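You operate a simulated robot arm through the tools that you are given. There is no shell and no other tool.

The job below is to be done with a simulated two-armed robot. You get a single attempt, and the scene is never put back.

Task
Feed a ring out, put it in the orange box and close it.
Fine: its lid goes on after the ring; pull the chute knob back again; the other rings stay in the chute.

Only the result counts: the job must be done as asked and must still hold three seconds after the hand-in. Knocking over, shifting, dropping, spilling or breaking anything else fails it. Lids that push on must go on centred and level and be pressed home; caps that screw on are set level and turned clockwise until they are tight.

Robot
Two 7-joint arms with fingered hands on one trunk that stands fixed in place. Base frame: the origin is at the foot of the trunk, x ahead of it, y to its left, z up; the work surface is at about z = 0.76. Readings come in m, degrees, newtons and seconds.
The left shoulder is at [0.05, 0.214, 0.869], the right one opposite. With the tool pointing down near the work surface each hand reaches from about 0.42 to 0.9 m from the base axis, measured 20 degrees to its own side. Payload 3 kg a hand.
Tool frame (each hand has its own): the origin (TCP) lies between the finger pads and is the grasp point; the fingertips stand 0.026 m ahead of it; z points along the fingers, y is the line along which they close. The gripper opens to 0.132 m; its body begins 0.073 m behind the TCP. The gripper is a hand of 3 fingers: y runs from the thumb to the fingers, the wrist lies at [0, 0, -0.229] in the tool frame, and closing takes about 1.5 s.
Orientation is that of the tool frame in the base frame, as a unit quaternion [x, y, z, w]. With the fingers straight down and closing along the base's y, the tool's x points along the base's -x, its y along +y and its z along -z.

Tools
- The arms move only by the tool move_arm. It takes "left_plan", "right_plan" or both (then of equal length, played together; a hand with none holds still); each is a list of rows, each a list of 6 numbers: the shift along the base's x, y, z in units of 150 mm (1.0 is 150 mm), then the turn, a rotation vector about the base's x, y, z in units of 120 degrees (1.0 is 120 degrees). In form: [[tx, ty, tz, ax, ay, az], ...]. A call has 1 to 20 rows; each row is the pose to reach, as a shift and turn from the pose commanded when the call began. "left_jaw" and "right_jaw" are, for a hand that has rows, the opening, from 0 (shut) to 1 (fully open), set as the call begins (left out, the last holds). A call with a number of a shift or a turn outside -1 to 1 is refused whole. Each row takes 0.2 s and may step no farther than 0.05 m and 8.6 degrees from the row before; otherwise, or with a gripper value out of range, the whole call is refused. A pose out of reach is approached as far as the arm can. The call stops where the force on the tool passes 90 N (or 10 N more than at its start, if that is more) or the arm is blocked; 0.2 s more then pass. Each finger travels about 0.072 m/s and halts on what it meets, pressing with about 32 N; the grip force reading is that of the motor and also rises with nothing between the fingers. The clock runs only during rows and for 0.2 s after the last one: add rows that repeat a pose to give the fingers time. It gives the time, the measured TCP pose, the force on the tool (base axes), the opening and the grip force at its end, in the units of the frame above (readings bear some noise), with the torque about the TCP (base axes, N m) and any sound that the robot's microphone picked up.
- Cameras (640 x 400 px; columns grow to the right, rows downward): "scene" is now at [0.0341, 0.0228, 1.5029]; the picture's right is [0.25, -0.97, 0.00], its down [-0.60, -0.16, -0.79] and it looks along [0.76, 0.20, -0.62] (base axes); focal length 364 px, centre (320, 200). "left" rides on the left gripper at [-0.061, 0.003, -0.092] in its tool frame; the picture's right is [-0.05, -1.00, 0.00], its down [0.83, -0.04, -0.56] and it looks along [0.55, -0.03, 0.83] (tool axes); focal length 230 px, centre (320, 200). "right" rides on the right gripper at [0.062, 0.003, -0.092] in its tool frame; the picture's right is [-0.05, 1.00, 0.00], its down [-0.83, -0.04, -0.56] and it looks along [-0.55, -0.03, 0.83] (tool axes); focal length 230 px, centre (320, 200). There is no depth. A picture from a camera that has moved, and an enlarged one, comes with that camera's place and axes in the base frame and with its lens.
- capture(camera): a new picture of that camera. No time passes.
- curl_fingers(finger1, finger2, thumb_bend, hand): sets how far each is bent, from 0 (flat) to 1 (curled in); at 0.3 the hand is open as for a grip, at 0.7 the pads meet at the TCP. One left out holds its place. A second passes; each finger stops where it meets its share of the squeeze, and holds until it gets a number again. A gripper value or a shape takes the hand back. It gives what a move gives, with no picture; readings hold the bend of each and the force on the fingers (four entries, about 0 where the hand has none), thumb and palm.
- set_grasp(shape, hand): the hand has 3 fingers and takes this shape, open, in about a second: jaw (thumb against the fingers, like two jaws); tri (thumb and two fingers); tip (a fingertip pinch); poke (one finger out to press); point (the index stretched); flat (the hand flat); cup (the hand cupped); fist (a fist). The gripper value then closes the fingers along that shape, each until it touches; the sizes above hold for jaw. It gives what a move gives, with no picture.
- head_to(pan, tilt): turns the head with the scene camera to pan (to the left, within 86 degrees either way) and tilt (down, from -29 to 69), counted from straight ahead of the robot. It gives what a move gives.
- close_up(camera, box): a new picture of the part [left, top, right, bottom] of that camera's present view, enlarged. No time passes.
- sign_off(): hands the job in; it is judged then, once.

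Nothing tells you positions but the pictures and the camera data. Unless the task says otherwise, let go and move clear before handing in.

The tools are called after ">>>" as a command line: name --argument value ..., lists and objects as JSON in quotes. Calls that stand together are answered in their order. move_arm: Moves the arms, as the interface text tells. Its arguments: {"type":"object","properties":{"left_plan":{"type":"array","items":{"type":"array","items":{"type":"number"}}},"left_jaw":{"type":"number"},"right_plan":{"type":"array","items":{"type":"array","items":{"type":"number"}}},"right_jaw":{"type":"number"}},"required":[]} The other tools are called the same way: set_grasp (shape, hand) gives the hand a shape; curl_fingers (finger1, finger2, thumb_bend, hand) moves the fingers one by one; head_to (pan, tilt) turns the head that bears the scene camera; capture (camera) takes a picture; close_up (camera, box) takes an enlarged picture of a part of a camera's view; sign_off () hands the job in.

At the start:

```text
clock: 0.0
left_tool_pos: [0.5353, 0.3317, 1.1079]
left_ee_rot: [-0.07, 0.998, 0.0, 0.001]
left_contact_force: [0.1, 0.3, 0.4]
left_torque: [-0.01, 0.03, -0.01]
left_finger_gap: 0.1321
left_gripper_force: 0.2
left_shape: jaw
left_bend: [0.3, 0.3, 0.3]
left_finger forces: [0.1, 0.0, 0.1, 0.0, 0.0, 0.1]
right_tool_pos: [0.6846, -0.1966, 1.0327]
right_ee_rot: [-0.072, 0.997, 0.0, 0.0]
right_contact_force: [-0.9, -0.5, -0.5]
right_torque: [0.04, 0.04, 0.01]
right_finger_gap: 0.1317
right_gripper_force: 0.1
right_shape: jaw
right_bend: [0.3, 0.3, 0.3]
right_finger forces: [0.0, 0.0, 0.1, 0.0, 0.0, 0.1]
head pan, tilt (commanded): [14.7, 38.2]
```

scene: 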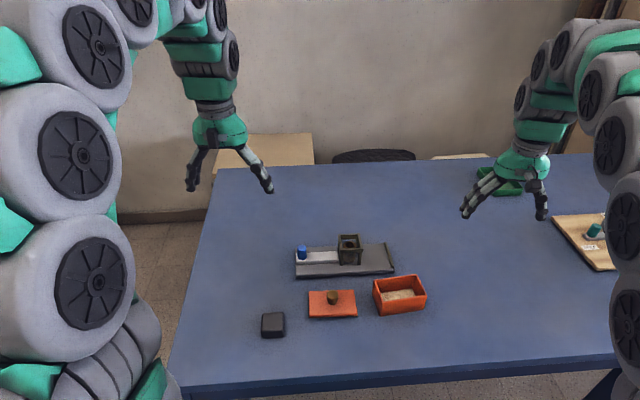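
right: 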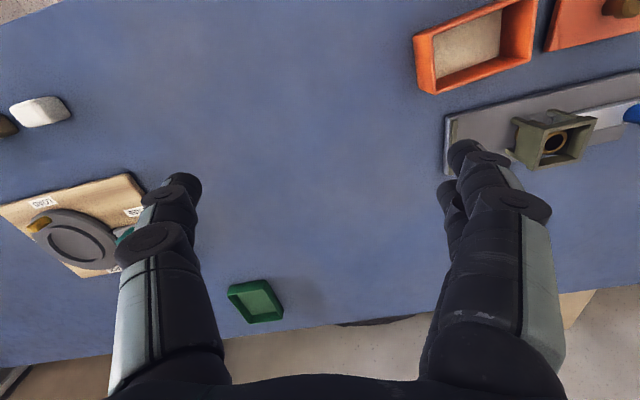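
left: 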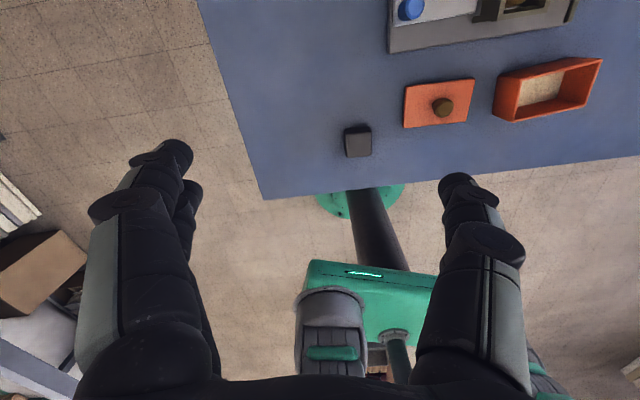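

I see a chute with a blue knob on a grey base, an orange box and its orange lid in front of it, and other objects to leave alone. I'll take close-ups to work out the mechanism.

>>> close_up --camera "scene" --box '[240, 210, 460, 350]'

>>> close_up --camera "scene" --box '[285, 225, 405, 300]'

>>> close_up --camera "right" --box '[400, 0, 640, 200]'

>>> close_up --camera "left" --box '[330, 0, 640, 180]'

```text
2.86 times, centred on (350, 280) of scene
camera zoom: at [0.0341, 0.0228, 1.5029], right [0.25, -0.97, 0.0], down [-0.6, -0.16, -0.79], along [0.76, 0.2, -0.62], focal length 1040 px, centre (234, -29)
```

zoom: 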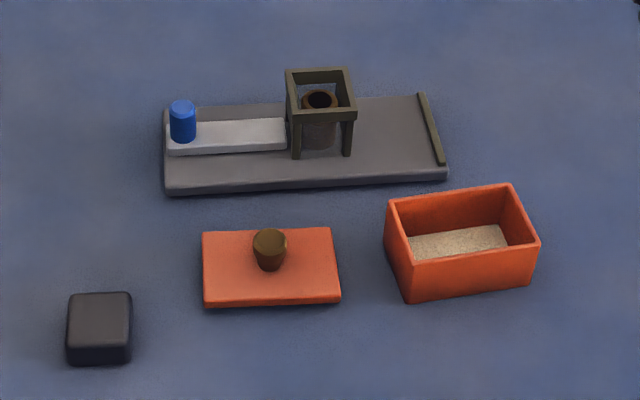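

```text
5.33 times, centred on (345, 262) of scene
camera zoom: at [0.0341, 0.0228, 1.5029], right [0.25, -0.97, 0.0], down [-0.6, -0.16, -0.79], along [0.76, 0.2, -0.62], focal length 1941 px, centre (187, -133)
```

zoom: 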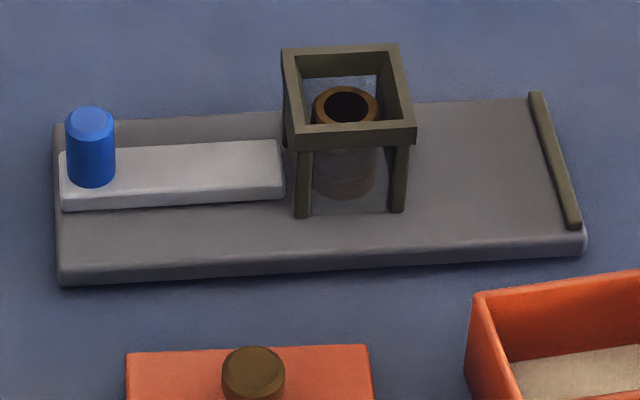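

```text
2.00 times, centred on (520, 100) of right
camera zoom: at [0.6225, -0.2021, 1.1247], right [-0.09, 1.0, 0.0], down [0.83, 0.07, 0.56], along [0.55, 0.05, -0.83], focal length 460 px, centre (-80, 400)
```

zoom: 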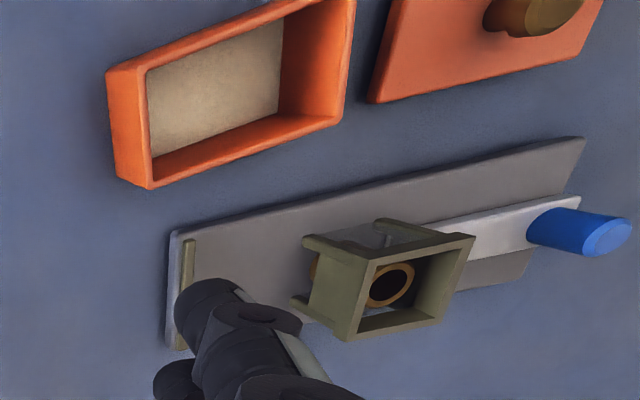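

```text
2.06 times, centred on (485, 90) of left
camera zoom: at [0.5964, 0.3445, 1.1991], right [0.19, -0.98, 0.0], down [-0.82, -0.16, 0.56], along [-0.54, -0.11, -0.83], focal length 475 px, centre (-21, 427)
```

zoom: 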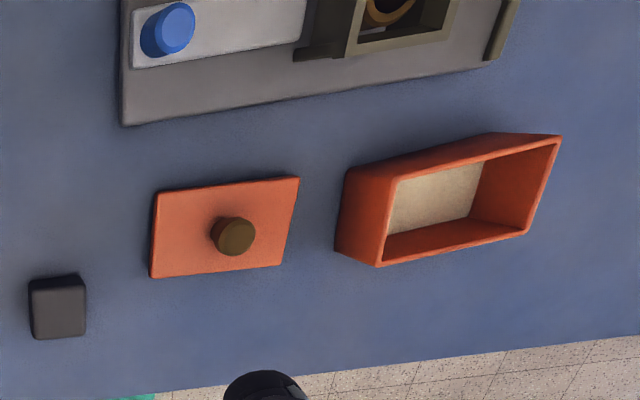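

The chute sits on a grey plate at about (0.69, 0.10), with its slider and blue knob at about (0.67, 0.24). The box is near (0.60, -0.02) and the lid near (0.56, 0.125). I'll move the left hand over for a closer look and take the right hand further aside.

>>> move_arm --left_plan '[[0.2, -0.16, -0.05, 0, 0, 0], [0.4, -0.32, -0.1, 0, 0, 0], [0.6, -0.48, -0.15, 0, 0, 0], [0.8, -0.64, -0.2, 0, 0, 0], [1.0, -0.8, -0.25, 0, 0, 0]]' --right_plan '[[0, -0.2, 0.04, 0, 0, 0], [0, -0.4, 0.08, 0, 0, 0], [0, -0.6, 0.12, 0, 0, 0], [0, -0.8, 0.16, 0, 0, 0], [0, -1.0, 0.2, 0, 0, 0]]'

```text
clock: 1.2
left_tool_pos: [0.6859, 0.2125, 1.0721]
left_ee_rot: [-0.071, 0.997, -0.001, 0.0]
left_contact_force: [0.1, 0.5, 0.4]
left_torque: [-0.02, -0.03, 0.02]
left_finger_gap: 0.1318
left_gripper_force: 0.1
left_shape: jaw
left_bend: [0.3, 0.3, 0.3]
left_finger forces: [0.0, 0.1, 0.0, 0.0, 0.0, 0.0]
right_tool_pos: [0.6838, -0.3457, 1.0633]
right_ee_rot: [-0.07, 0.998, -0.001, 0.001]
right_contact_force: [-0.4, 0.9, 0.2]
right_torque: [-0.03, 0.04, 0.0]
right_finger_gap: 0.1319
right_gripper_force: 0.0
right_shape: jaw
right_bend: [0.3, 0.3, 0.3]
right_finger forces: [0.1, 0.0, 0.0, 0.0, 0.0, 0.1]
head pan, tilt (commanded): [14.7, 38.2]
```

The left hand is now roughly above the knob, and the right hand has moved aside. Next I'll shift the left hand a little further forward to the right and take pictures.

>>> move_arm --left_plan '[[0.2, -0.16, -0.1, 0, 0, 0], [0.4, -0.32, -0.2, 0, 0, 0], [0.6, -0.5, -0.3, 0, 0, 0], [0.8, -0.65, -0.4, 0, 0, 0]]'

>>> capture --camera "left"

>>> capture --camera "scene"

```text
clock: 2.2
left_tool_pos: [0.7946, 0.1203, 1.0115]
left_ee_rot: [-0.072, 0.997, -0.001, 0.0]
left_contact_force: [0.4, 0.2, 0.7]
left_torque: [0.01, 0.04, -0.03]
left_finger_gap: 0.1321
left_gripper_force: 0.0
left_shape: jaw
left_bend: [0.3, 0.3, 0.3]
left_finger forces: [0.1, 0.0, 0.0, 0.0, 0.1, 0.0]
left hand out of reach, approached as far as the arm can: row 4
right_tool_pos: [0.6835, -0.3459, 1.0617]
right_ee_rot: [-0.072, 0.997, 0.001, -0.001]
right_contact_force: [-0.4, -0.5, 0.3]
right_torque: [0.0, 0.06, -0.05]
right_finger_gap: 0.1317
right_gripper_force: 0.1
right_shape: jaw
right_bend: [0.3, 0.3, 0.3]
right_finger forces: [0.1, 0.1, 0.1, 0.0, 0.0, 0.0]
head pan, tilt (commanded): [14.7, 38.2]
```

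```text
taken
camera left: at [0.8547, 0.1331, 1.1026], right [0.19, -0.98, 0.0], down [-0.82, -0.16, 0.55], along [-0.54, -0.11, -0.83], focal length 230 px, centre (320, 200)
```

left: 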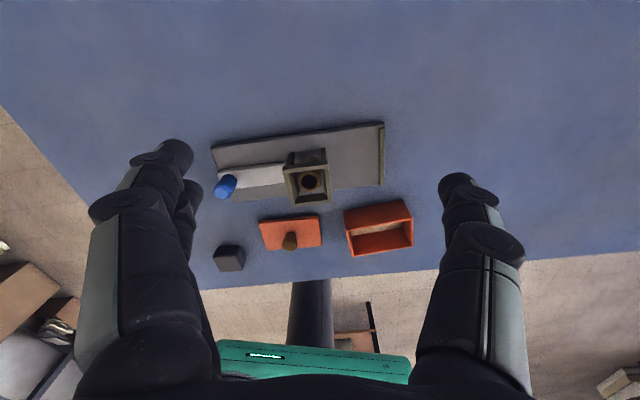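

```text
taken
camera scene: at [0.0342, 0.0228, 1.5029], right [0.25, -0.97, 0.0], down [-0.6, -0.16, -0.79], along [0.76, 0.2, -0.62], focal length 364 px, centre (320, 200)
```

scene: 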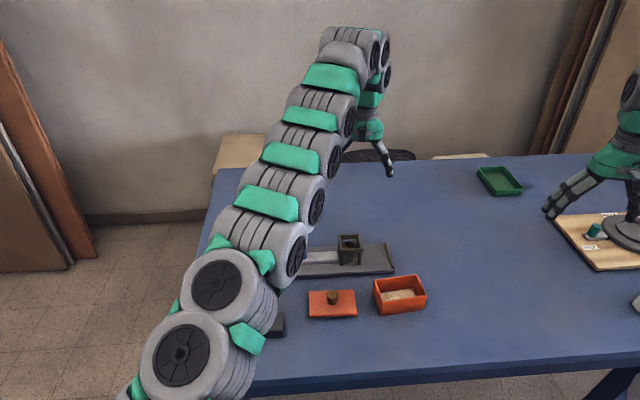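

>>> close_up --camera "left" --box '[200, 110, 420, 270]'

>>> close_up --camera "left" --box '[205, 115, 395, 215]'

```text
2.50 times, centred on (310, 190) of left
camera zoom: at [0.8547, 0.1331, 1.1026], right [0.19, -0.98, 0.0], down [-0.82, -0.16, 0.55], along [-0.54, -0.11, -0.83], focal length 575 px, centre (345, 225)
```

zoom: 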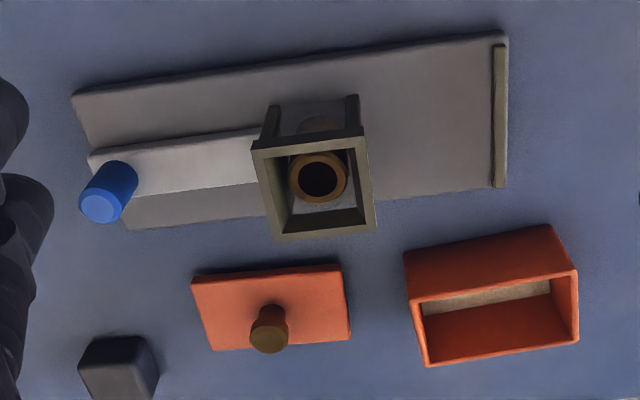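

```text
3.37 times, centred on (300, 165) of left
camera zoom: at [0.8547, 0.1331, 1.1026], right [0.19, -0.98, 0.0], down [-0.82, -0.16, 0.55], along [-0.54, -0.11, -0.83], focal length 775 px, centre (387, 318)
```

zoom: 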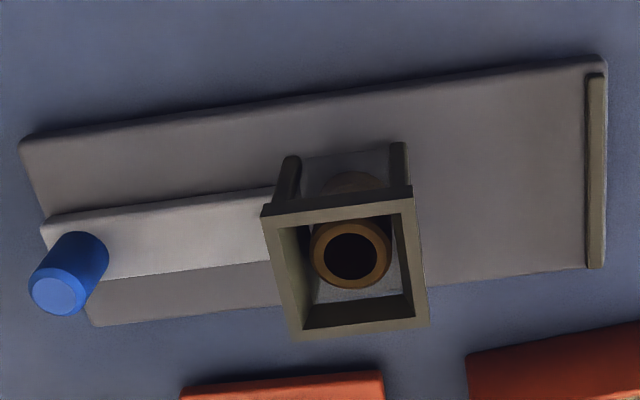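

I've triangulated the scene: chute centre at about (0.703, 0.118) with its top at z 0.839, knob top at about (0.6625, 0.236, 0.828), stop bar at about (0.740, 0.016), and the slide direction about (0.33, -0.94). Now I'll check how the hand shapes look, using the idle right hand.

>>> head_to --pan -22 --tilt 30

>>> set_grasp --hand "right" --shape "tip"

>>> capture --camera "scene"

>>> capture --camera "right"

```text
clock: 3.2
left_tool_pos: [0.7938, 0.1199, 1.0102]
left_ee_rot: [-0.071, 0.998, 0.0, 0.0]
left_contact_force: [0.6, 0.1, 0.4]
left_torque: [-0.03, 0.0, 0.02]
left_finger_gap: 0.1318
left_gripper_force: 0.1
left_shape: jaw
left_bend: [0.3, 0.3, 0.3]
left_finger forces: [0.0, 0.0, 0.0, 0.1, 0.1, 0.1]
right_tool_pos: [0.6824, -0.346, 1.0627]
right_ee_rot: [-0.07, 0.998, 0.0, 0.0]
right_contact_force: [0.0, 0.0, 0.4]
right_torque: [0.0, -0.01, 0.03]
right_finger_gap: 0.132
right_gripper_force: 0.0
right_shape: jaw
right_bend: [0.3, 0.3, 0.3]
right_finger forces: [0.0, 0.1, 0.0, 0.1, 0.0, 0.0]
head pan, tilt (commanded): [-22.0, 30.0]
```

```text
clock: 4.1
left_tool_pos: [0.7948, 0.1199, 1.0105]
left_ee_rot: [-0.071, 0.997, 0.0, 0.001]
left_contact_force: [0.0, -0.2, 0.5]
left_torque: [-0.04, -0.04, 0.03]
left_finger_gap: 0.1318
left_gripper_force: 0.2
left_shape: jaw
left_bend: [0.3, 0.3, 0.3]
left_finger forces: [0.0, 0.0, 0.0, 0.1, 0.0, 0.0]
right_tool_pos: [0.6824, -0.3469, 1.0628]
right_ee_rot: [-0.071, 0.997, 0.0, 0.0]
right_contact_force: [0.0, 0.5, 1.2]
right_torque: [-0.02, 0.0, -0.01]
right_finger_gap: 0.1318
right_gripper_force: 0.1
right_shape: tip
right_bend: [0.3, 0.3, 0.3]
right_finger forces: [0.0, 0.0, 0.0, 0.0, 0.0, 0.0]
head pan, tilt (commanded): [-22.0, 30.0]
```

```text
taken
camera scene: at [0.0347, -0.033, 1.5156], right [-0.37, -0.93, 0.0], down [-0.46, 0.19, -0.87], along [0.8, -0.32, -0.5], focal length 364 px, centre (320, 200)
```

scene: 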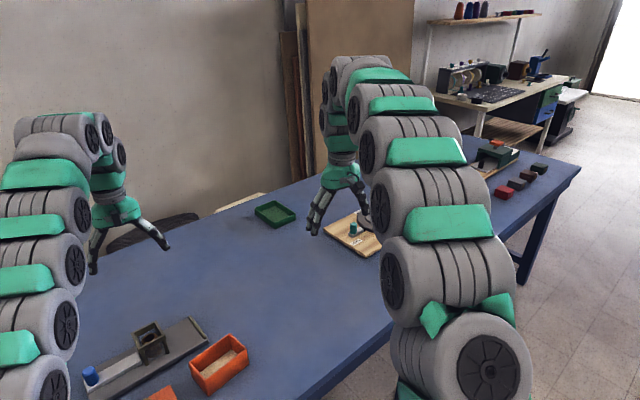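

```text
taken
camera right: at [0.6219, -0.3518, 1.1545], right [-0.09, 1.0, 0.0], down [0.83, 0.07, 0.56], along [0.55, 0.05, -0.83], focal length 230 px, centre (320, 200)
```

right: 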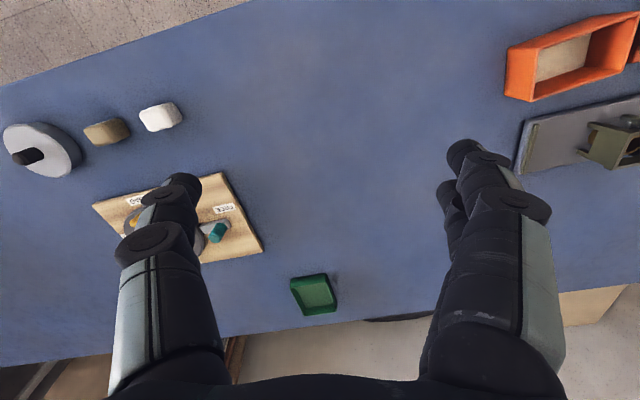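

The open tip shape looks the same as jaw, with two fingers on one side and the thumb on the other. I'll close the right hand in free air to see how the tips meet.

>>> move_arm --right_plan '[[0, 0, 0, 0, 0, 0], [0, 0, 0, 0, 0, 0], [0, 0, 0, 0, 0, 0], [0, 0, 0, 0, 0, 0], [0, 0, 0, 0, 0, 0], [0, 0, 0, 0, 0, 0], [0, 0, 0, 0, 0, 0], [0, 0, 0, 0, 0, 0]]' --right_jaw 0

>>> capture --camera "right"

>>> close_up --camera "scene" --box '[270, 140, 400, 260]'

```text
clock: 5.9
left_tool_pos: [0.7935, 0.1205, 1.0111]
left_ee_rot: [-0.07, 0.998, 0.0, 0.0]
left_contact_force: [-0.1, 0.6, 0.7]
left_torque: [0.0, -0.02, 0.01]
left_finger_gap: 0.1318
left_gripper_force: 0.1
left_shape: jaw
left_bend: [0.3, 0.3, 0.3]
left_finger forces: [0.0, 0.0, 0.0, 0.0, 0.0, 0.1]
right_tool_pos: [0.6832, -0.3472, 1.0625]
right_ee_rot: [-0.07, 0.998, 0.0, 0.001]
right_contact_force: [-0.2, 0.4, -0.3]
right_torque: [0.01, 0.0, -0.04]
right_finger_gap: 0.0
right_gripper_force: 32.0
right_shape: tip
right_bend: [0.67, 0.67, 0.74]
right_finger forces: [0.0, 0.1, 0.0, 0.0, 0.0, 0.0]
head pan, tilt (commanded): [-22.0, 30.0]
```

```text
taken
camera right: at [0.6219, -0.3518, 1.1545], right [-0.09, 1.0, 0.0], down [0.83, 0.07, 0.56], along [0.55, 0.05, -0.83], focal length 230 px, centre (320, 200)
```

right: 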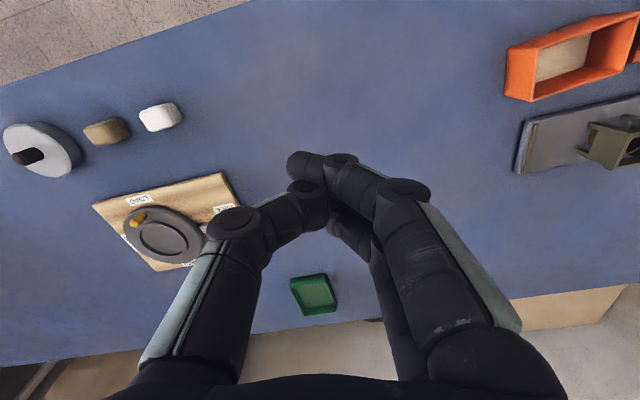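

```text
3.33 times, centred on (335, 200) of scene
camera zoom: at [0.0347, -0.033, 1.5156], right [-0.37, -0.93, 0.0], down [-0.46, 0.19, -0.87], along [0.8, -0.32, -0.5], focal length 1213 px, centre (270, 200)
```

zoom: 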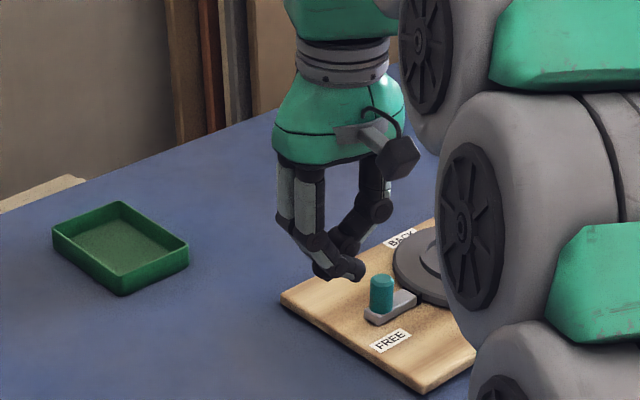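

The fingers interleave when closed: two fingers about 27 mm apart, with the thumb between them. The best grip for both the knob and the ring closes across the slide axis, so I'll test whether the left wrist can turn about -79° there, and look back at the chute.

>>> move_arm --left_plan '[[-0.073, 0.06, -0.02, 0, 0, -0.066], [-0.147, 0.12, -0.04, 0, 0, -0.132], [-0.22, 0.18, -0.06, 0, 0, -0.197], [-0.293, 0.24, -0.08, 0, 0, -0.263], [-0.367, 0.3, -0.1, 0, 0, -0.329], [-0.44, 0.36, -0.12, 0, 0, -0.395], [-0.513, 0.42, -0.14, 0, 0, -0.46], [-0.587, 0.48, -0.16, 0, 0, -0.526], [-0.66, 0.54, -0.18, 0, 0, -0.592], [-0.733, 0.6, -0.2, 0, 0, -0.658]]'

>>> head_to --pan 10 --tilt 40

>>> capture --camera "scene"

>>> capture --camera "left"

```text
clock: 8.1
left_tool_pos: [0.6826, 0.2097, 0.9808]
left_ee_rot: [0.581, 0.814, -0.001, 0.0]
left_contact_force: [-0.4, 0.0, 0.4]
left_torque: [0.04, 0.02, 0.03]
left_finger_gap: 0.1319
left_gripper_force: 0.1
left_shape: jaw
left_bend: [0.3, 0.3, 0.3]
left_finger forces: [0.0, 0.0, 0.1, 0.1, 0.0, 0.1]
right_tool_pos: [0.6822, -0.3458, 1.0613]
right_ee_rot: [-0.071, 0.997, 0.0, 0.0]
right_contact_force: [-0.4, 0.0, 0.1]
right_torque: [-0.02, -0.02, -0.02]
right_finger_gap: 0.0001
right_gripper_force: 32.0
right_shape: tip
right_bend: [0.67, 0.67, 0.74]
right_finger forces: [0.1, 0.0, 0.0, 0.1, 0.0, 0.0]
head pan, tilt (commanded): [-22.0, 30.0]
```

```text
clock: 9.1
left_tool_pos: [0.6829, 0.2099, 0.9822]
left_ee_rot: [0.579, 0.815, 0.0, 0.0]
left_contact_force: [-0.1, 0.3, 0.2]
left_torque: [-0.01, 0.03, 0.01]
left_finger_gap: 0.132
left_gripper_force: 0.1
left_shape: jaw
left_bend: [0.3, 0.3, 0.3]
left_finger forces: [0.0, 0.1, 0.0, 0.0, 0.1, 0.1]
right_tool_pos: [0.6815, -0.3459, 1.0616]
right_ee_rot: [-0.071, 0.997, 0.0, 0.0]
right_contact_force: [0.5, 0.6, -0.2]
right_torque: [0.02, 0.02, -0.03]
right_finger_gap: 0.0002
right_gripper_force: 32.5
right_shape: tip
right_bend: [0.67, 0.67, 0.74]
right_finger forces: [0.0, 0.1, 0.1, 0.0, 0.0, 0.0]
head pan, tilt (commanded): [10.0, 40.0]
```

```text
taken
camera scene: at [0.0345, 0.0156, 1.5002], right [0.17, -0.98, 0.0], down [-0.63, -0.11, -0.77], along [0.75, 0.13, -0.64], focal length 364 px, centre (320, 200)
```

scene: 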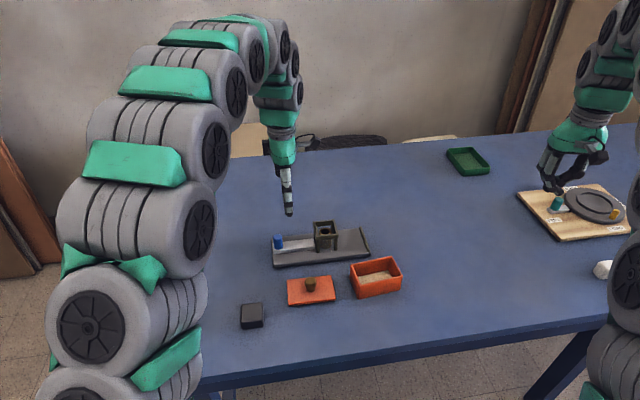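

```text
taken
camera left: at [0.7064, 0.1542, 1.0724], right [-0.93, -0.38, 0.0], down [-0.31, 0.77, 0.56], along [-0.21, 0.51, -0.83], focal length 230 px, centre (320, 200)
```

left: 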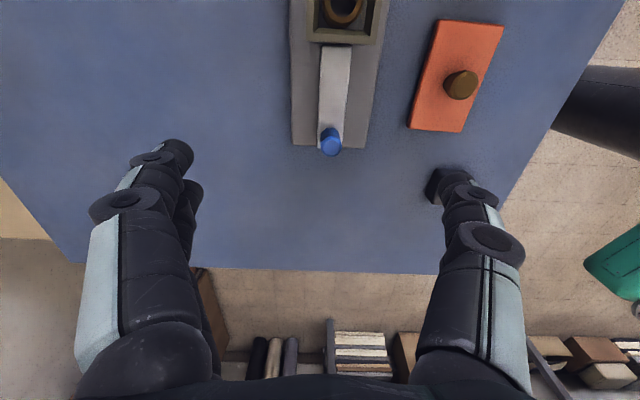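

The wrist can make that turn, and the closing direction is now across the slide axis. I'll zoom in on the ring stack, the box and the lid.

>>> close_up --camera "scene" --box '[300, 210, 350, 260]'

>>> close_up --camera "scene" --box '[265, 215, 410, 310]'

>>> close_up --camera "left" --box '[280, 0, 520, 160]'

>>> close_up --camera "scene" --box '[500, 130, 640, 250]'

```text
8.00 times, centred on (325, 235) of scene
camera zoom: at [0.0345, 0.0156, 1.5002], right [0.17, -0.98, 0.0], down [-0.63, -0.11, -0.77], along [0.75, 0.13, -0.64], focal length 2912 px, centre (280, -80)
```

zoom: 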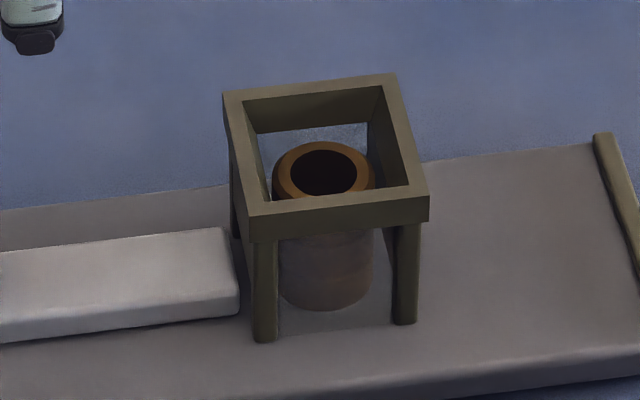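

```text
4.21 times, centred on (338, 262) of scene
camera zoom: at [0.0345, 0.0156, 1.5002], right [0.17, -0.98, 0.0], down [-0.63, -0.11, -0.77], along [0.75, 0.13, -0.64], focal length 1532 px, centre (246, -63)
```

zoom: 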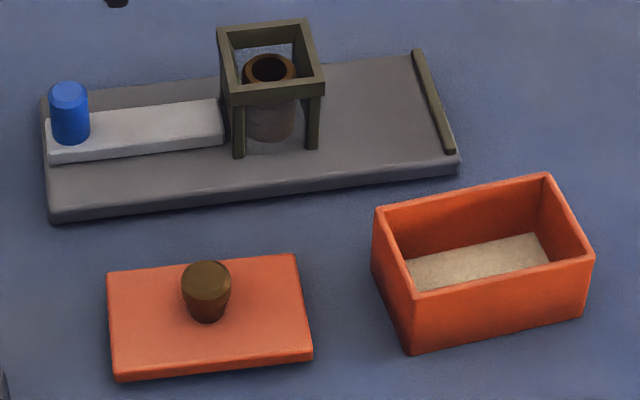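

```text
2.50 times, centred on (400, 80) of left
camera zoom: at [0.7064, 0.1542, 1.0724], right [-0.93, -0.38, 0.0], down [-0.31, 0.77, 0.56], along [-0.21, 0.51, -0.83], focal length 575 px, centre (120, 500)
```

zoom: 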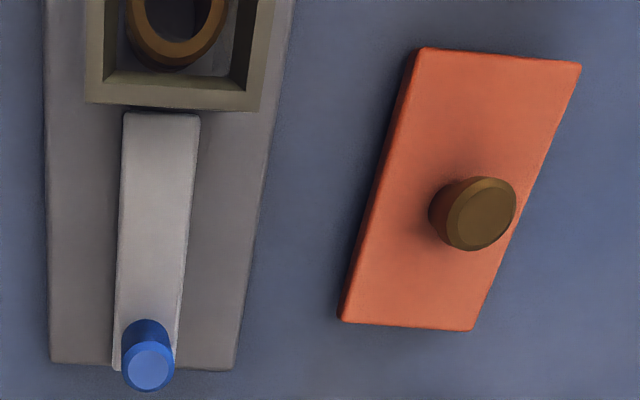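

```text
3.33 times, centred on (570, 190) of scene
camera zoom: at [0.0345, 0.0156, 1.5002], right [0.17, -0.98, 0.0], down [-0.63, -0.11, -0.77], along [0.75, 0.13, -0.64], focal length 1213 px, centre (-513, 233)
```

zoom: 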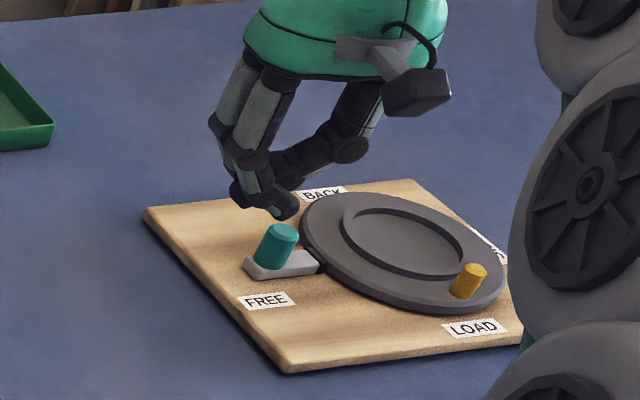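

The ring stack is about 34 mm across and the slider is about 12 mm thick. The turntable board on the right isn't part of the job. I'll half-close the left hand and hover over the blue knob.

>>> move_arm --left_plan '[[-0.05, 0.055, -0.2, 0, 0, 0], [-0.1, 0.11, -0.4, 0, 0, 0], [-0.147, 0.167, -0.6, 0, 0, 0], [-0.147, 0.167, -0.747, 0, 0, 0], [-0.147, 0.167, -0.747, 0, 0, 0]]' --left_jaw 0.5

>>> capture --camera "left"

>>> close_up --camera "scene" --box '[230, 150, 390, 290]'

```text
clock: 10.3
left_tool_pos: [0.6624, 0.2362, 0.8685]
left_ee_rot: [0.58, 0.815, 0.0, 0.0]
left_contact_force: [-0.3, 0.0, -0.4]
left_torque: [-0.02, -0.05, 0.03]
left_finger_gap: 0.0664
left_gripper_force: 0.1
left_shape: jaw
left_bend: [0.73, 0.73, 0.7]
left_finger forces: [0.0, 0.0, 0.1, 0.0, 0.0, 0.0]
right_tool_pos: [0.6829, -0.347, 1.0604]
right_ee_rot: [-0.07, 0.998, 0.0, 0.0]
right_contact_force: [-0.6, 0.9, 0.5]
right_torque: [0.02, 0.0, -0.04]
right_finger_gap: 0.0002
right_gripper_force: 32.2
right_shape: tip
right_bend: [0.67, 0.67, 0.74]
right_finger forces: [0.0, 0.1, 0.0, 0.0, 0.0, 0.1]
head pan, tilt (commanded): [10.0, 40.0]
```

```text
taken
camera left: at [0.6855, 0.1805, 0.9592], right [-0.93, -0.38, 0.0], down [-0.31, 0.77, 0.55], along [-0.21, 0.51, -0.83], focal length 230 px, centre (320, 200)
```

left: 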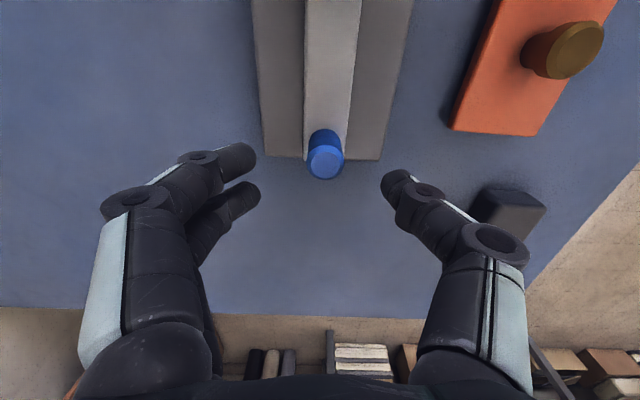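

```text
2.86 times, centred on (310, 220) of scene
camera zoom: at [0.0345, 0.0157, 1.5002], right [0.17, -0.98, 0.0], down [-0.63, -0.11, -0.77], along [0.75, 0.13, -0.64], focal length 1040 px, centre (349, 143)
```

zoom: 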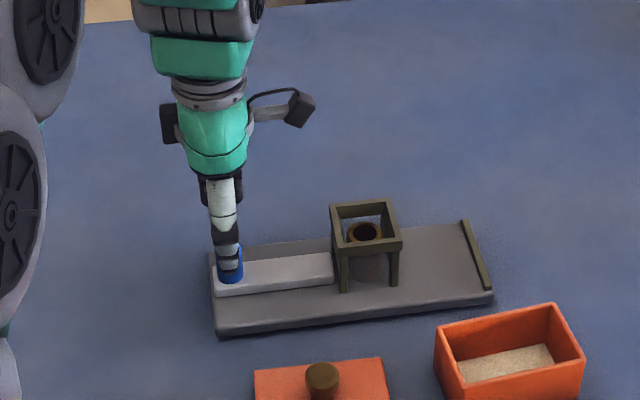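

The knob appears about 3 mm toward the thumb side of my grasp centre. I'll correct for that and lower the hand around the knob.

>>> move_arm --left_plan '[[-0.019, -0.007, -0.1, 0, 0, 0], [-0.019, -0.007, -0.2, 0, 0, 0], [-0.019, -0.007, -0.3, 0, 0, 0], [-0.019, -0.007, -0.35, 0, 0, 0], [-0.019, -0.007, -0.35, 0, 0, 0]]' --left_jaw 0.4

>>> capture --camera "left"

>>> close_up --camera "scene" --box '[230, 150, 390, 290]'

```text
clock: 11.5
left_tool_pos: [0.6579, 0.2351, 0.8144]
left_ee_rot: [0.58, 0.815, 0.0, 0.0]
left_contact_force: [0.3, -0.1, 0.0]
left_torque: [-0.01, -0.01, 0.01]
left_finger_gap: 0.0531
left_gripper_force: 0.1
left_shape: jaw
left_bend: [0.73, 0.73, 0.7]
left_finger forces: [0.0, 0.0, 0.1, 0.0, 0.1, 0.0]
right_tool_pos: [0.6833, -0.347, 1.0617]
right_ee_rot: [-0.071, 0.997, 0.0, -0.001]
right_contact_force: [-0.1, -0.9, 0.4]
right_torque: [0.0, 0.0, 0.01]
right_finger_gap: 0.0
right_gripper_force: 31.8
right_shape: tip
right_bend: [0.67, 0.67, 0.74]
right_finger forces: [0.0, 0.2, 0.0, 0.0, 0.1, 0.0]
head pan, tilt (commanded): [10.0, 40.0]
```

```text
taken
camera left: at [0.6824, 0.1789, 0.9061], right [-0.93, -0.38, 0.0], down [-0.31, 0.77, 0.56], along [-0.21, 0.51, -0.83], focal length 230 px, centre (320, 200)
```

left: 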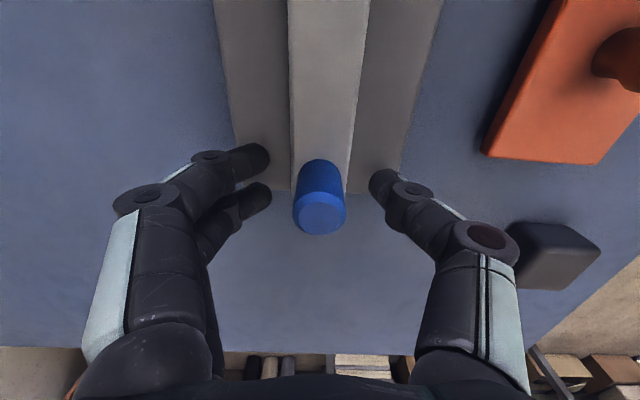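

```text
2.86 times, centred on (310, 220) of scene
camera zoom: at [0.0345, 0.0157, 1.5002], right [0.17, -0.98, 0.0], down [-0.63, -0.11, -0.77], along [0.75, 0.13, -0.64], focal length 1040 px, centre (349, 143)
```

zoom: 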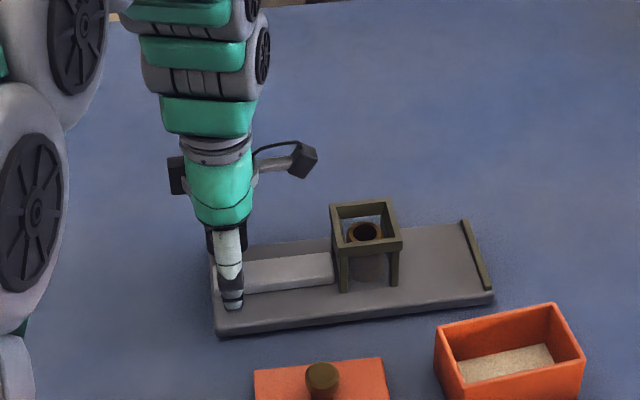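

The knob sits centred between the fingers and thumb, so I'll close on it.

>>> move_arm --left_plan '[[0, 0, 0, 0, 0, 0], [0, 0, 0, 0, 0, 0], [0, 0, 0, 0, 0, 0], [0, 0, 0, 0, 0, 0], [0, 0, 0, 0, 0, 0], [0, 0, 0, 0, 0, 0]]' --left_jaw 0.05

>>> capture --camera "left"

>>> close_up --camera "scene" --box '[230, 150, 390, 290]'

```text
clock: 12.9
left_tool_pos: [0.6593, 0.2364, 0.8161]
left_ee_rot: [0.579, 0.815, 0.002, 0.001]
left_contact_force: [5.1, 1.9, 40.0]
left_torque: [0.21, -0.64, 0.03]
left_finger_gap: 0.0236
left_gripper_force: 31.7
left_shape: jaw
left_bend: [0.74, 0.74, 0.7]
left_finger forces: [33.0, 33.3, 0.0, 0.0, 35.8, 0.1]
right_tool_pos: [0.6827, -0.3463, 1.0626]
right_ee_rot: [-0.07, 0.998, 0.0, 0.0]
right_contact_force: [0.1, 1.0, -0.7]
right_torque: [-0.03, 0.0, 0.02]
right_finger_gap: 0.0001
right_gripper_force: 31.9
right_shape: tip
right_bend: [0.67, 0.67, 0.74]
right_finger forces: [0.0, 0.0, 0.0, 0.0, 0.0, 0.1]
head pan, tilt (commanded): [10.0, 40.0]
```

```text
taken
camera left: at [0.683, 0.1788, 0.9076], right [-0.93, -0.38, 0.0], down [-0.32, 0.77, 0.55], along [-0.21, 0.51, -0.83], focal length 230 px, centre (320, 200)
```

left: 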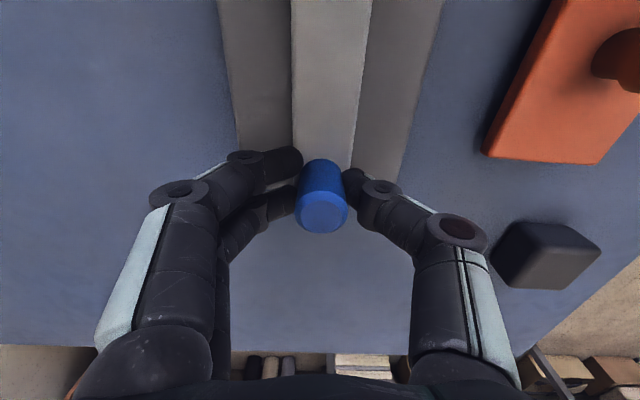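

```text
2.86 times, centred on (310, 220) of scene
camera zoom: at [0.0341, 0.0155, 1.5002], right [0.17, -0.98, 0.0], down [-0.63, -0.11, -0.77], along [0.75, 0.13, -0.64], focal length 1040 px, centre (349, 143)
```

zoom: 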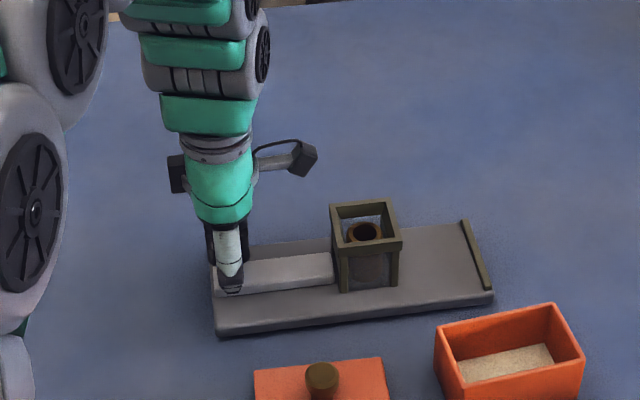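

The knob is gripped, but the hand is pressing down at about 40 N. I'll ease up by a couple of millimetres to take off that load before sliding.

>>> move_arm --left_plan '[[0, 0, 0.007, 0, 0, 0], [0, 0, 0.014, 0, 0, 0], [0, 0, 0.014, 0, 0, 0]]'

```text
clock: 13.7
left_tool_pos: [0.658, 0.2353, 0.817]
left_ee_rot: [0.579, 0.815, -0.001, -0.001]
left_contact_force: [7.2, 2.7, 9.0]
left_torque: [0.25, -0.68, -0.01]
left_finger_gap: 0.0229
left_gripper_force: 32.0
left_shape: jaw
left_bend: [0.74, 0.74, 0.7]
left_finger forces: [26.5, 26.5, 0.1, 0.0, 25.1, 0.1]
right_tool_pos: [0.6834, -0.3464, 1.0618]
right_ee_rot: [-0.071, 0.997, 0.0, -0.001]
right_contact_force: [0.8, 0.0, 0.4]
right_torque: [0.02, 0.0, 0.03]
right_finger_gap: 0.0002
right_gripper_force: 31.6
right_shape: tip
right_bend: [0.67, 0.67, 0.74]
right_finger forces: [0.2, 0.0, 0.0, 0.1, 0.1, 0.0]
head pan, tilt (commanded): [10.0, 40.0]
```

Vertical load is down to 9 N. Now I'll push the knob along the slide axis for the first 30 mm and watch the forces.

>>> move_arm --left_plan '[[0.016, -0.037, 0.014, 0, 0, 0], [0.029, -0.075, 0.014, 0, 0, 0], [0.042, -0.113, 0.014, 0, 0, 0], [0.056, -0.151, 0.014, 0, 0, 0], [0.069, -0.188, 0.014, 0, 0, 0], [0.069, -0.188, 0.014, 0, 0, 0]]'

>>> capture --camera "scene"

>>> close_up --camera "scene" --box '[230, 170, 390, 290]'

```text
clock: 15.1
left_tool_pos: [0.669, 0.2044, 0.8196]
left_ee_rot: [0.58, 0.815, 0.0, 0.0]
left_contact_force: [-0.3, 0.5, -0.5]
left_torque: [0.12, -0.22, -0.03]
left_finger_gap: 0.0208
left_gripper_force: 32.0
left_shape: jaw
left_bend: [0.73, 0.73, 0.7]
left_finger forces: [12.6, 13.6, 0.0, 0.0, 25.6, 0.0]
right_tool_pos: [0.6826, -0.3455, 1.0622]
right_ee_rot: [-0.07, 0.998, 0.0, 0.0]
right_contact_force: [-0.6, 0.4, -0.1]
right_torque: [0.01, -0.02, -0.02]
right_finger_gap: 0.0
right_gripper_force: 32.5
right_shape: tip
right_bend: [0.67, 0.67, 0.74]
right_finger forces: [0.0, 0.0, 0.0, 0.1, 0.0, 0.1]
head pan, tilt (commanded): [10.0, 40.0]
```

```text
taken
camera scene: at [0.0346, 0.0157, 1.5002], right [0.17, -0.98, 0.0], down [-0.63, -0.11, -0.77], along [0.75, 0.13, -0.64], focal length 364 px, centre (320, 200)
```

scene: 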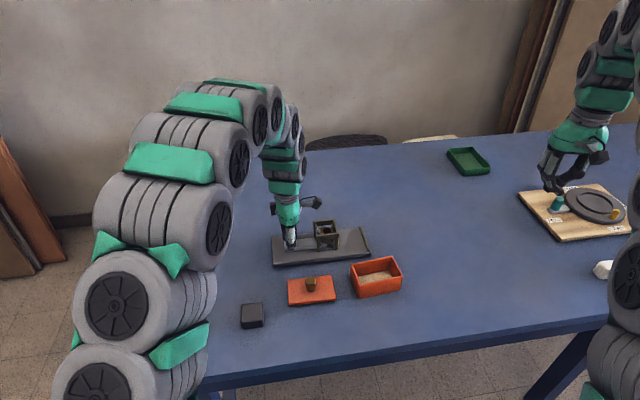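

```text
3.33 times, centred on (310, 230) of scene
camera zoom: at [0.0346, 0.0157, 1.5002], right [0.17, -0.98, 0.0], down [-0.63, -0.11, -0.77], along [0.75, 0.13, -0.64], focal length 1213 px, centre (353, 100)
```

zoom: 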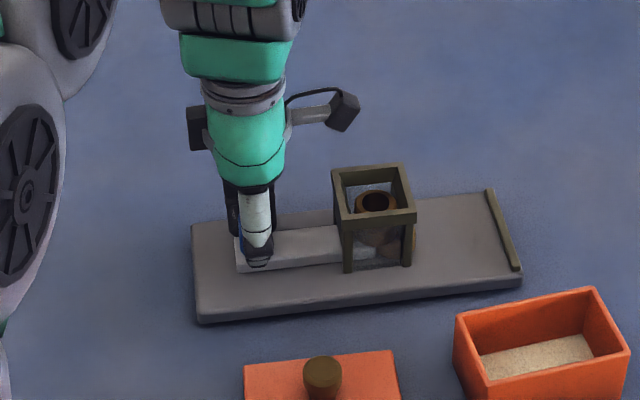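

The slider is moving and the bottom ring is starting to appear on the far side. I'll check the grip from the hand camera.

>>> capture --camera "left"

>>> close_up --camera "scene" --box '[265, 200, 385, 275]'

```text
taken
camera left: at [0.6933, 0.1492, 0.911], right [-0.93, -0.38, 0.0], down [-0.31, 0.77, 0.56], along [-0.21, 0.51, -0.83], focal length 230 px, centre (320, 200)
```

left: 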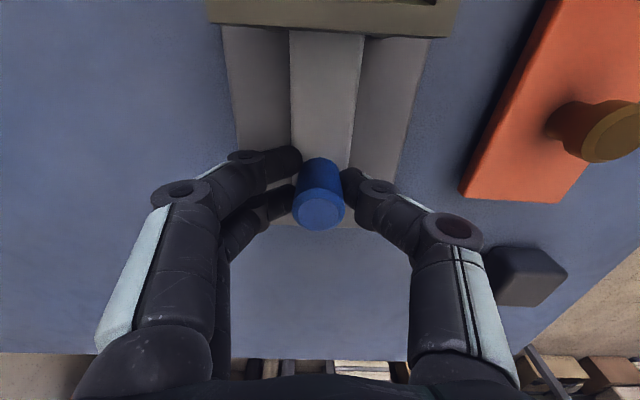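

```text
5.33 times, centred on (325, 238) of scene
camera zoom: at [0.0346, 0.0157, 1.5002], right [0.17, -0.98, 0.0], down [-0.63, -0.11, -0.77], along [0.75, 0.13, -0.64], focal length 1941 px, centre (293, 0)
```

zoom: 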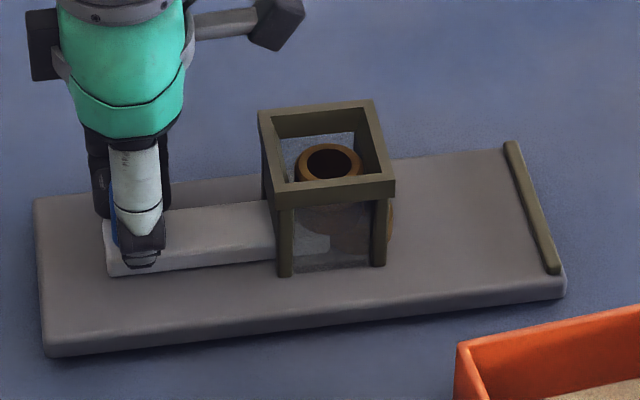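

The grip is holding steady, so I'll push another 27 mm and check clearance to the chute frame.

>>> move_arm --left_plan '[[0.013, -0.038, 0, 0, 0, 0], [0.026, -0.076, 0, 0, 0, 0], [0.039, -0.113, 0, 0, 0, 0], [0.053, -0.151, 0, 0, 0, 0], [0.059, -0.17, 0, 0, 0, 0], [0.059, -0.17, 0, 0, 0, 0]]'

>>> capture --camera "left"

>>> close_up --camera "scene" --box '[265, 200, 385, 275]'

```text
clock: 16.5
left_tool_pos: [0.6793, 0.18, 0.8197]
left_ee_rot: [0.58, 0.815, 0.0, 0.0]
left_contact_force: [-0.1, 0.7, -0.7]
left_torque: [0.12, -0.21, 0.06]
left_finger_gap: 0.0204
left_gripper_force: 32.3
left_shape: jaw
left_bend: [0.73, 0.73, 0.7]
left_finger forces: [12.2, 13.0, 0.1, 0.0, 24.7, 0.0]
right_tool_pos: [0.6833, -0.347, 1.0613]
right_ee_rot: [-0.07, 0.998, 0.0, -0.001]
right_contact_force: [0.6, -0.1, 0.7]
right_torque: [0.02, 0.01, -0.03]
right_finger_gap: 0.0
right_gripper_force: 32.0
right_shape: tip
right_bend: [0.67, 0.67, 0.74]
right_finger forces: [0.0, 0.0, 0.0, 0.0, 0.0, 0.1]
head pan, tilt (commanded): [10.0, 40.0]
```

```text
taken
camera left: at [0.7012, 0.124, 0.9112], right [-0.93, -0.38, 0.0], down [-0.31, 0.77, 0.56], along [-0.21, 0.51, -0.83], focal length 230 px, centre (320, 200)
```

left: 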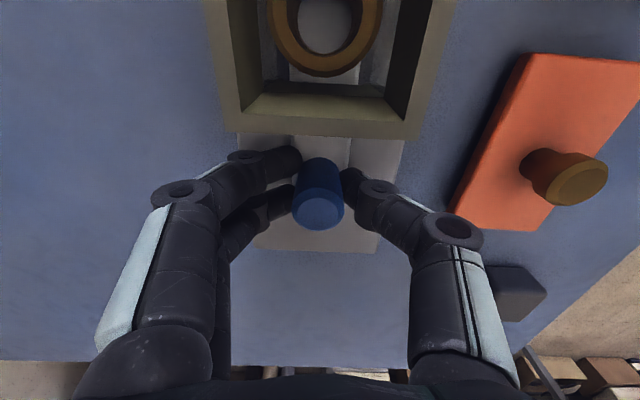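

```text
5.33 times, centred on (325, 238) of scene
camera zoom: at [0.0347, 0.0157, 1.5002], right [0.17, -0.98, 0.0], down [-0.63, -0.11, -0.77], along [0.75, 0.13, -0.64], focal length 1941 px, centre (293, 0)
```

zoom: 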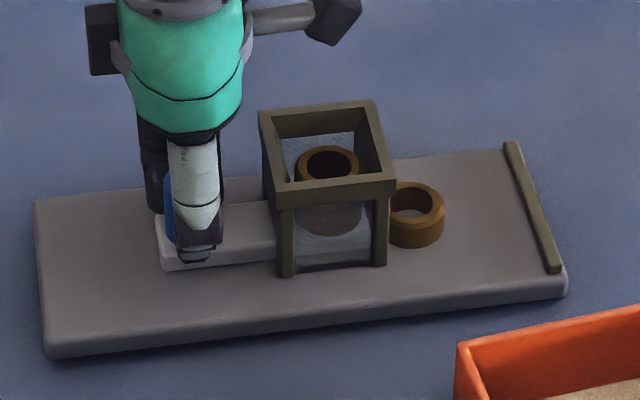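

The ring is nearly all the way out, and the fingers still have about 15–18 mm before the frame. I'll push another 12 mm.

>>> move_arm --left_plan '[[0.009, -0.025, 0, 0, 0, 0], [0.018, -0.05, 0, 0, 0, 0], [0.026, -0.075, 0, 0, 0, 0], [0.026, -0.075, 0, 0, 0, 0]]'

>>> capture --camera "left"

>>> close_up --camera "scene" --box '[265, 200, 385, 275]'

```text
clock: 17.5
left_tool_pos: [0.6811, 0.1698, 0.8213]
left_ee_rot: [0.58, 0.815, 0.0, 0.0]
left_contact_force: [0.4, 1.5, -12.6]
left_torque: [0.13, -0.17, 0.07]
left_finger_gap: 0.0203
left_gripper_force: 31.8
left_shape: jaw
left_bend: [0.73, 0.73, 0.7]
left_finger forces: [11.8, 12.5, 0.1, 0.0, 24.6, 0.0]
right_tool_pos: [0.6825, -0.3461, 1.063]
right_ee_rot: [-0.071, 0.997, 0.0, 0.001]
right_contact_force: [0.7, -0.4, 0.4]
right_torque: [0.0, 0.0, -0.02]
right_finger_gap: 0.0
right_gripper_force: 32.0
right_shape: tip
right_bend: [0.67, 0.67, 0.74]
right_finger forces: [0.0, 0.0, 0.1, 0.0, 0.1, 0.0]
head pan, tilt (commanded): [10.0, 40.0]
```

```text
taken
camera left: at [0.7052, 0.1128, 0.9114], right [-0.93, -0.38, 0.0], down [-0.31, 0.77, 0.56], along [-0.21, 0.51, -0.83], focal length 230 px, centre (320, 200)
```

left: 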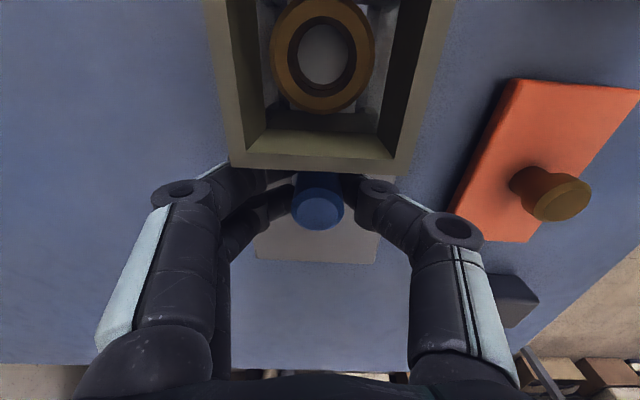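

```text
5.33 times, centred on (325, 238) of scene
camera zoom: at [0.0347, 0.0157, 1.5002], right [0.17, -0.98, 0.0], down [-0.63, -0.11, -0.77], along [0.75, 0.13, -0.64], focal length 1941 px, centre (293, 0)
```

zoom: 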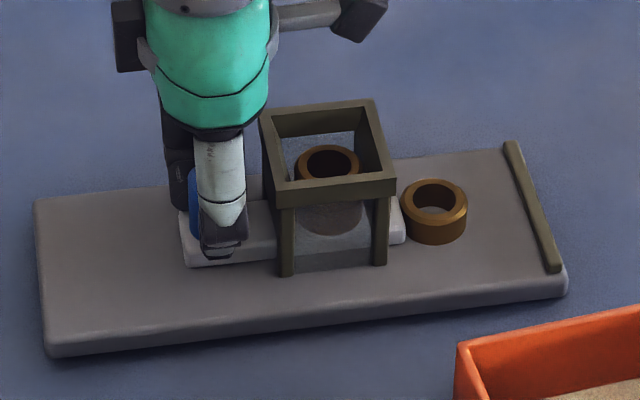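

The ring is now completely out, lying on the plate between the chute and the stop bar. I'll pull the knob straight back to its starting place.

>>> move_arm --left_plan '[[-0.015, 0.043, 0, 0, 0, 0], [-0.03, 0.086, 0, 0, 0, 0], [-0.045, 0.129, 0, 0, 0, 0], [-0.06, 0.172, 0, 0, 0, 0], [-0.075, 0.215, 0, 0, 0, 0], [-0.09, 0.258, 0, 0, 0, 0], [-0.105, 0.301, 0, 0, 0, 0], [-0.12, 0.344, 0, 0, 0, 0], [-0.135, 0.387, 0, 0, 0, 0], [-0.15, 0.43, 0, 0, 0, 0], [-0.15, 0.43, 0, 0, 0, 0]]'

>>> capture --camera "left"

>>> close_up --camera "scene" --box '[265, 200, 385, 275]'

```text
clock: 19.9
left_tool_pos: [0.6596, 0.2343, 0.8194]
left_ee_rot: [0.581, 0.814, 0.0, 0.0]
left_contact_force: [0.6, 0.5, -9.3]
left_torque: [0.09, -0.37, 0.05]
left_finger_gap: 0.02
left_gripper_force: 32.3
left_shape: jaw
left_bend: [0.73, 0.73, 0.7]
left_finger forces: [12.9, 12.5, 0.1, 0.0, 25.0, 0.0]
right_tool_pos: [0.6834, -0.3452, 1.0624]
right_ee_rot: [-0.069, 0.998, 0.0, -0.001]
right_contact_force: [0.9, 0.2, 0.6]
right_torque: [-0.02, -0.01, -0.02]
right_finger_gap: 0.0
right_gripper_force: 32.4
right_shape: tip
right_bend: [0.67, 0.67, 0.74]
right_finger forces: [0.0, 0.0, 0.1, 0.0, 0.0, 0.0]
head pan, tilt (commanded): [10.0, 40.0]
```

```text
taken
camera left: at [0.6826, 0.1776, 0.9108], right [-0.93, -0.38, 0.0], down [-0.31, 0.77, 0.56], along [-0.21, 0.51, -0.83], focal length 230 px, centre (320, 200)
```

left: 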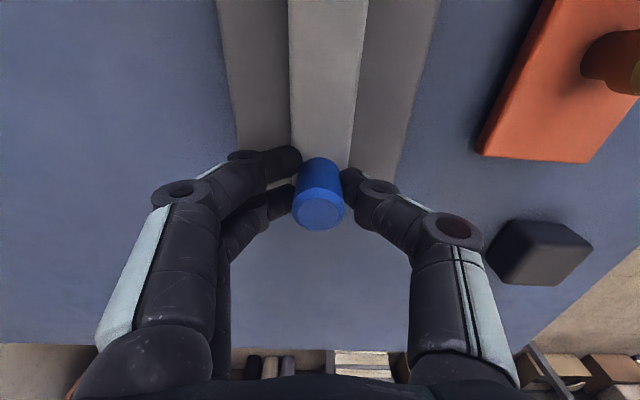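

```text
5.33 times, centred on (325, 238) of scene
camera zoom: at [0.0346, 0.0157, 1.5002], right [0.17, -0.98, 0.0], down [-0.63, -0.11, -0.77], along [0.75, 0.13, -0.64], focal length 1941 px, centre (293, 0)
```

zoom: 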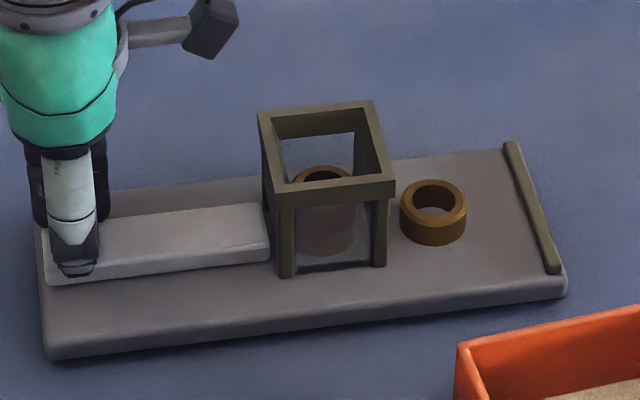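

The slider looks fully back and the stack has dropped. I'll compare with the earlier identical close-up to confirm.

>>> close_up --camera "scene" --box '[300, 210, 350, 260]'

>>> close_up --camera "scene" --box '[265, 215, 410, 310]'

```text
8.00 times, centred on (325, 235) of scene
camera zoom: at [0.0346, 0.0157, 1.5002], right [0.17, -0.98, 0.0], down [-0.63, -0.11, -0.77], along [0.75, 0.13, -0.64], focal length 2912 px, centre (280, -80)
```

zoom: 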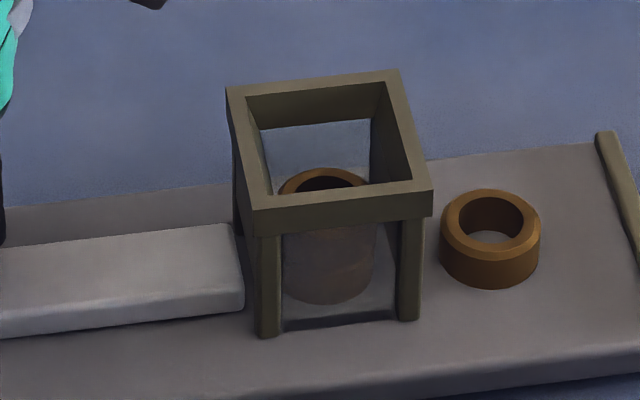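

```text
4.21 times, centred on (338, 262) of scene
camera zoom: at [0.0346, 0.0157, 1.5002], right [0.17, -0.98, 0.0], down [-0.63, -0.11, -0.77], along [0.75, 0.13, -0.64], focal length 1532 px, centre (246, -63)
```

zoom: 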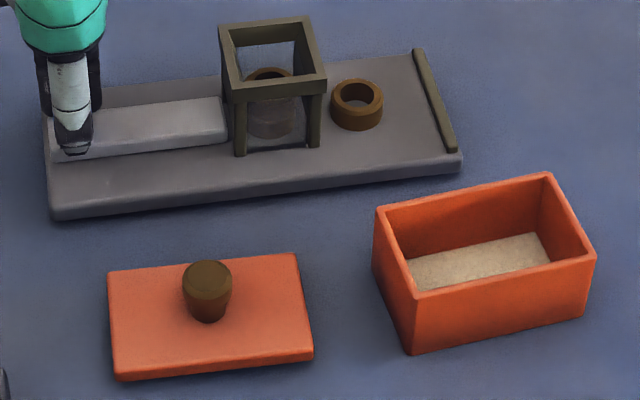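

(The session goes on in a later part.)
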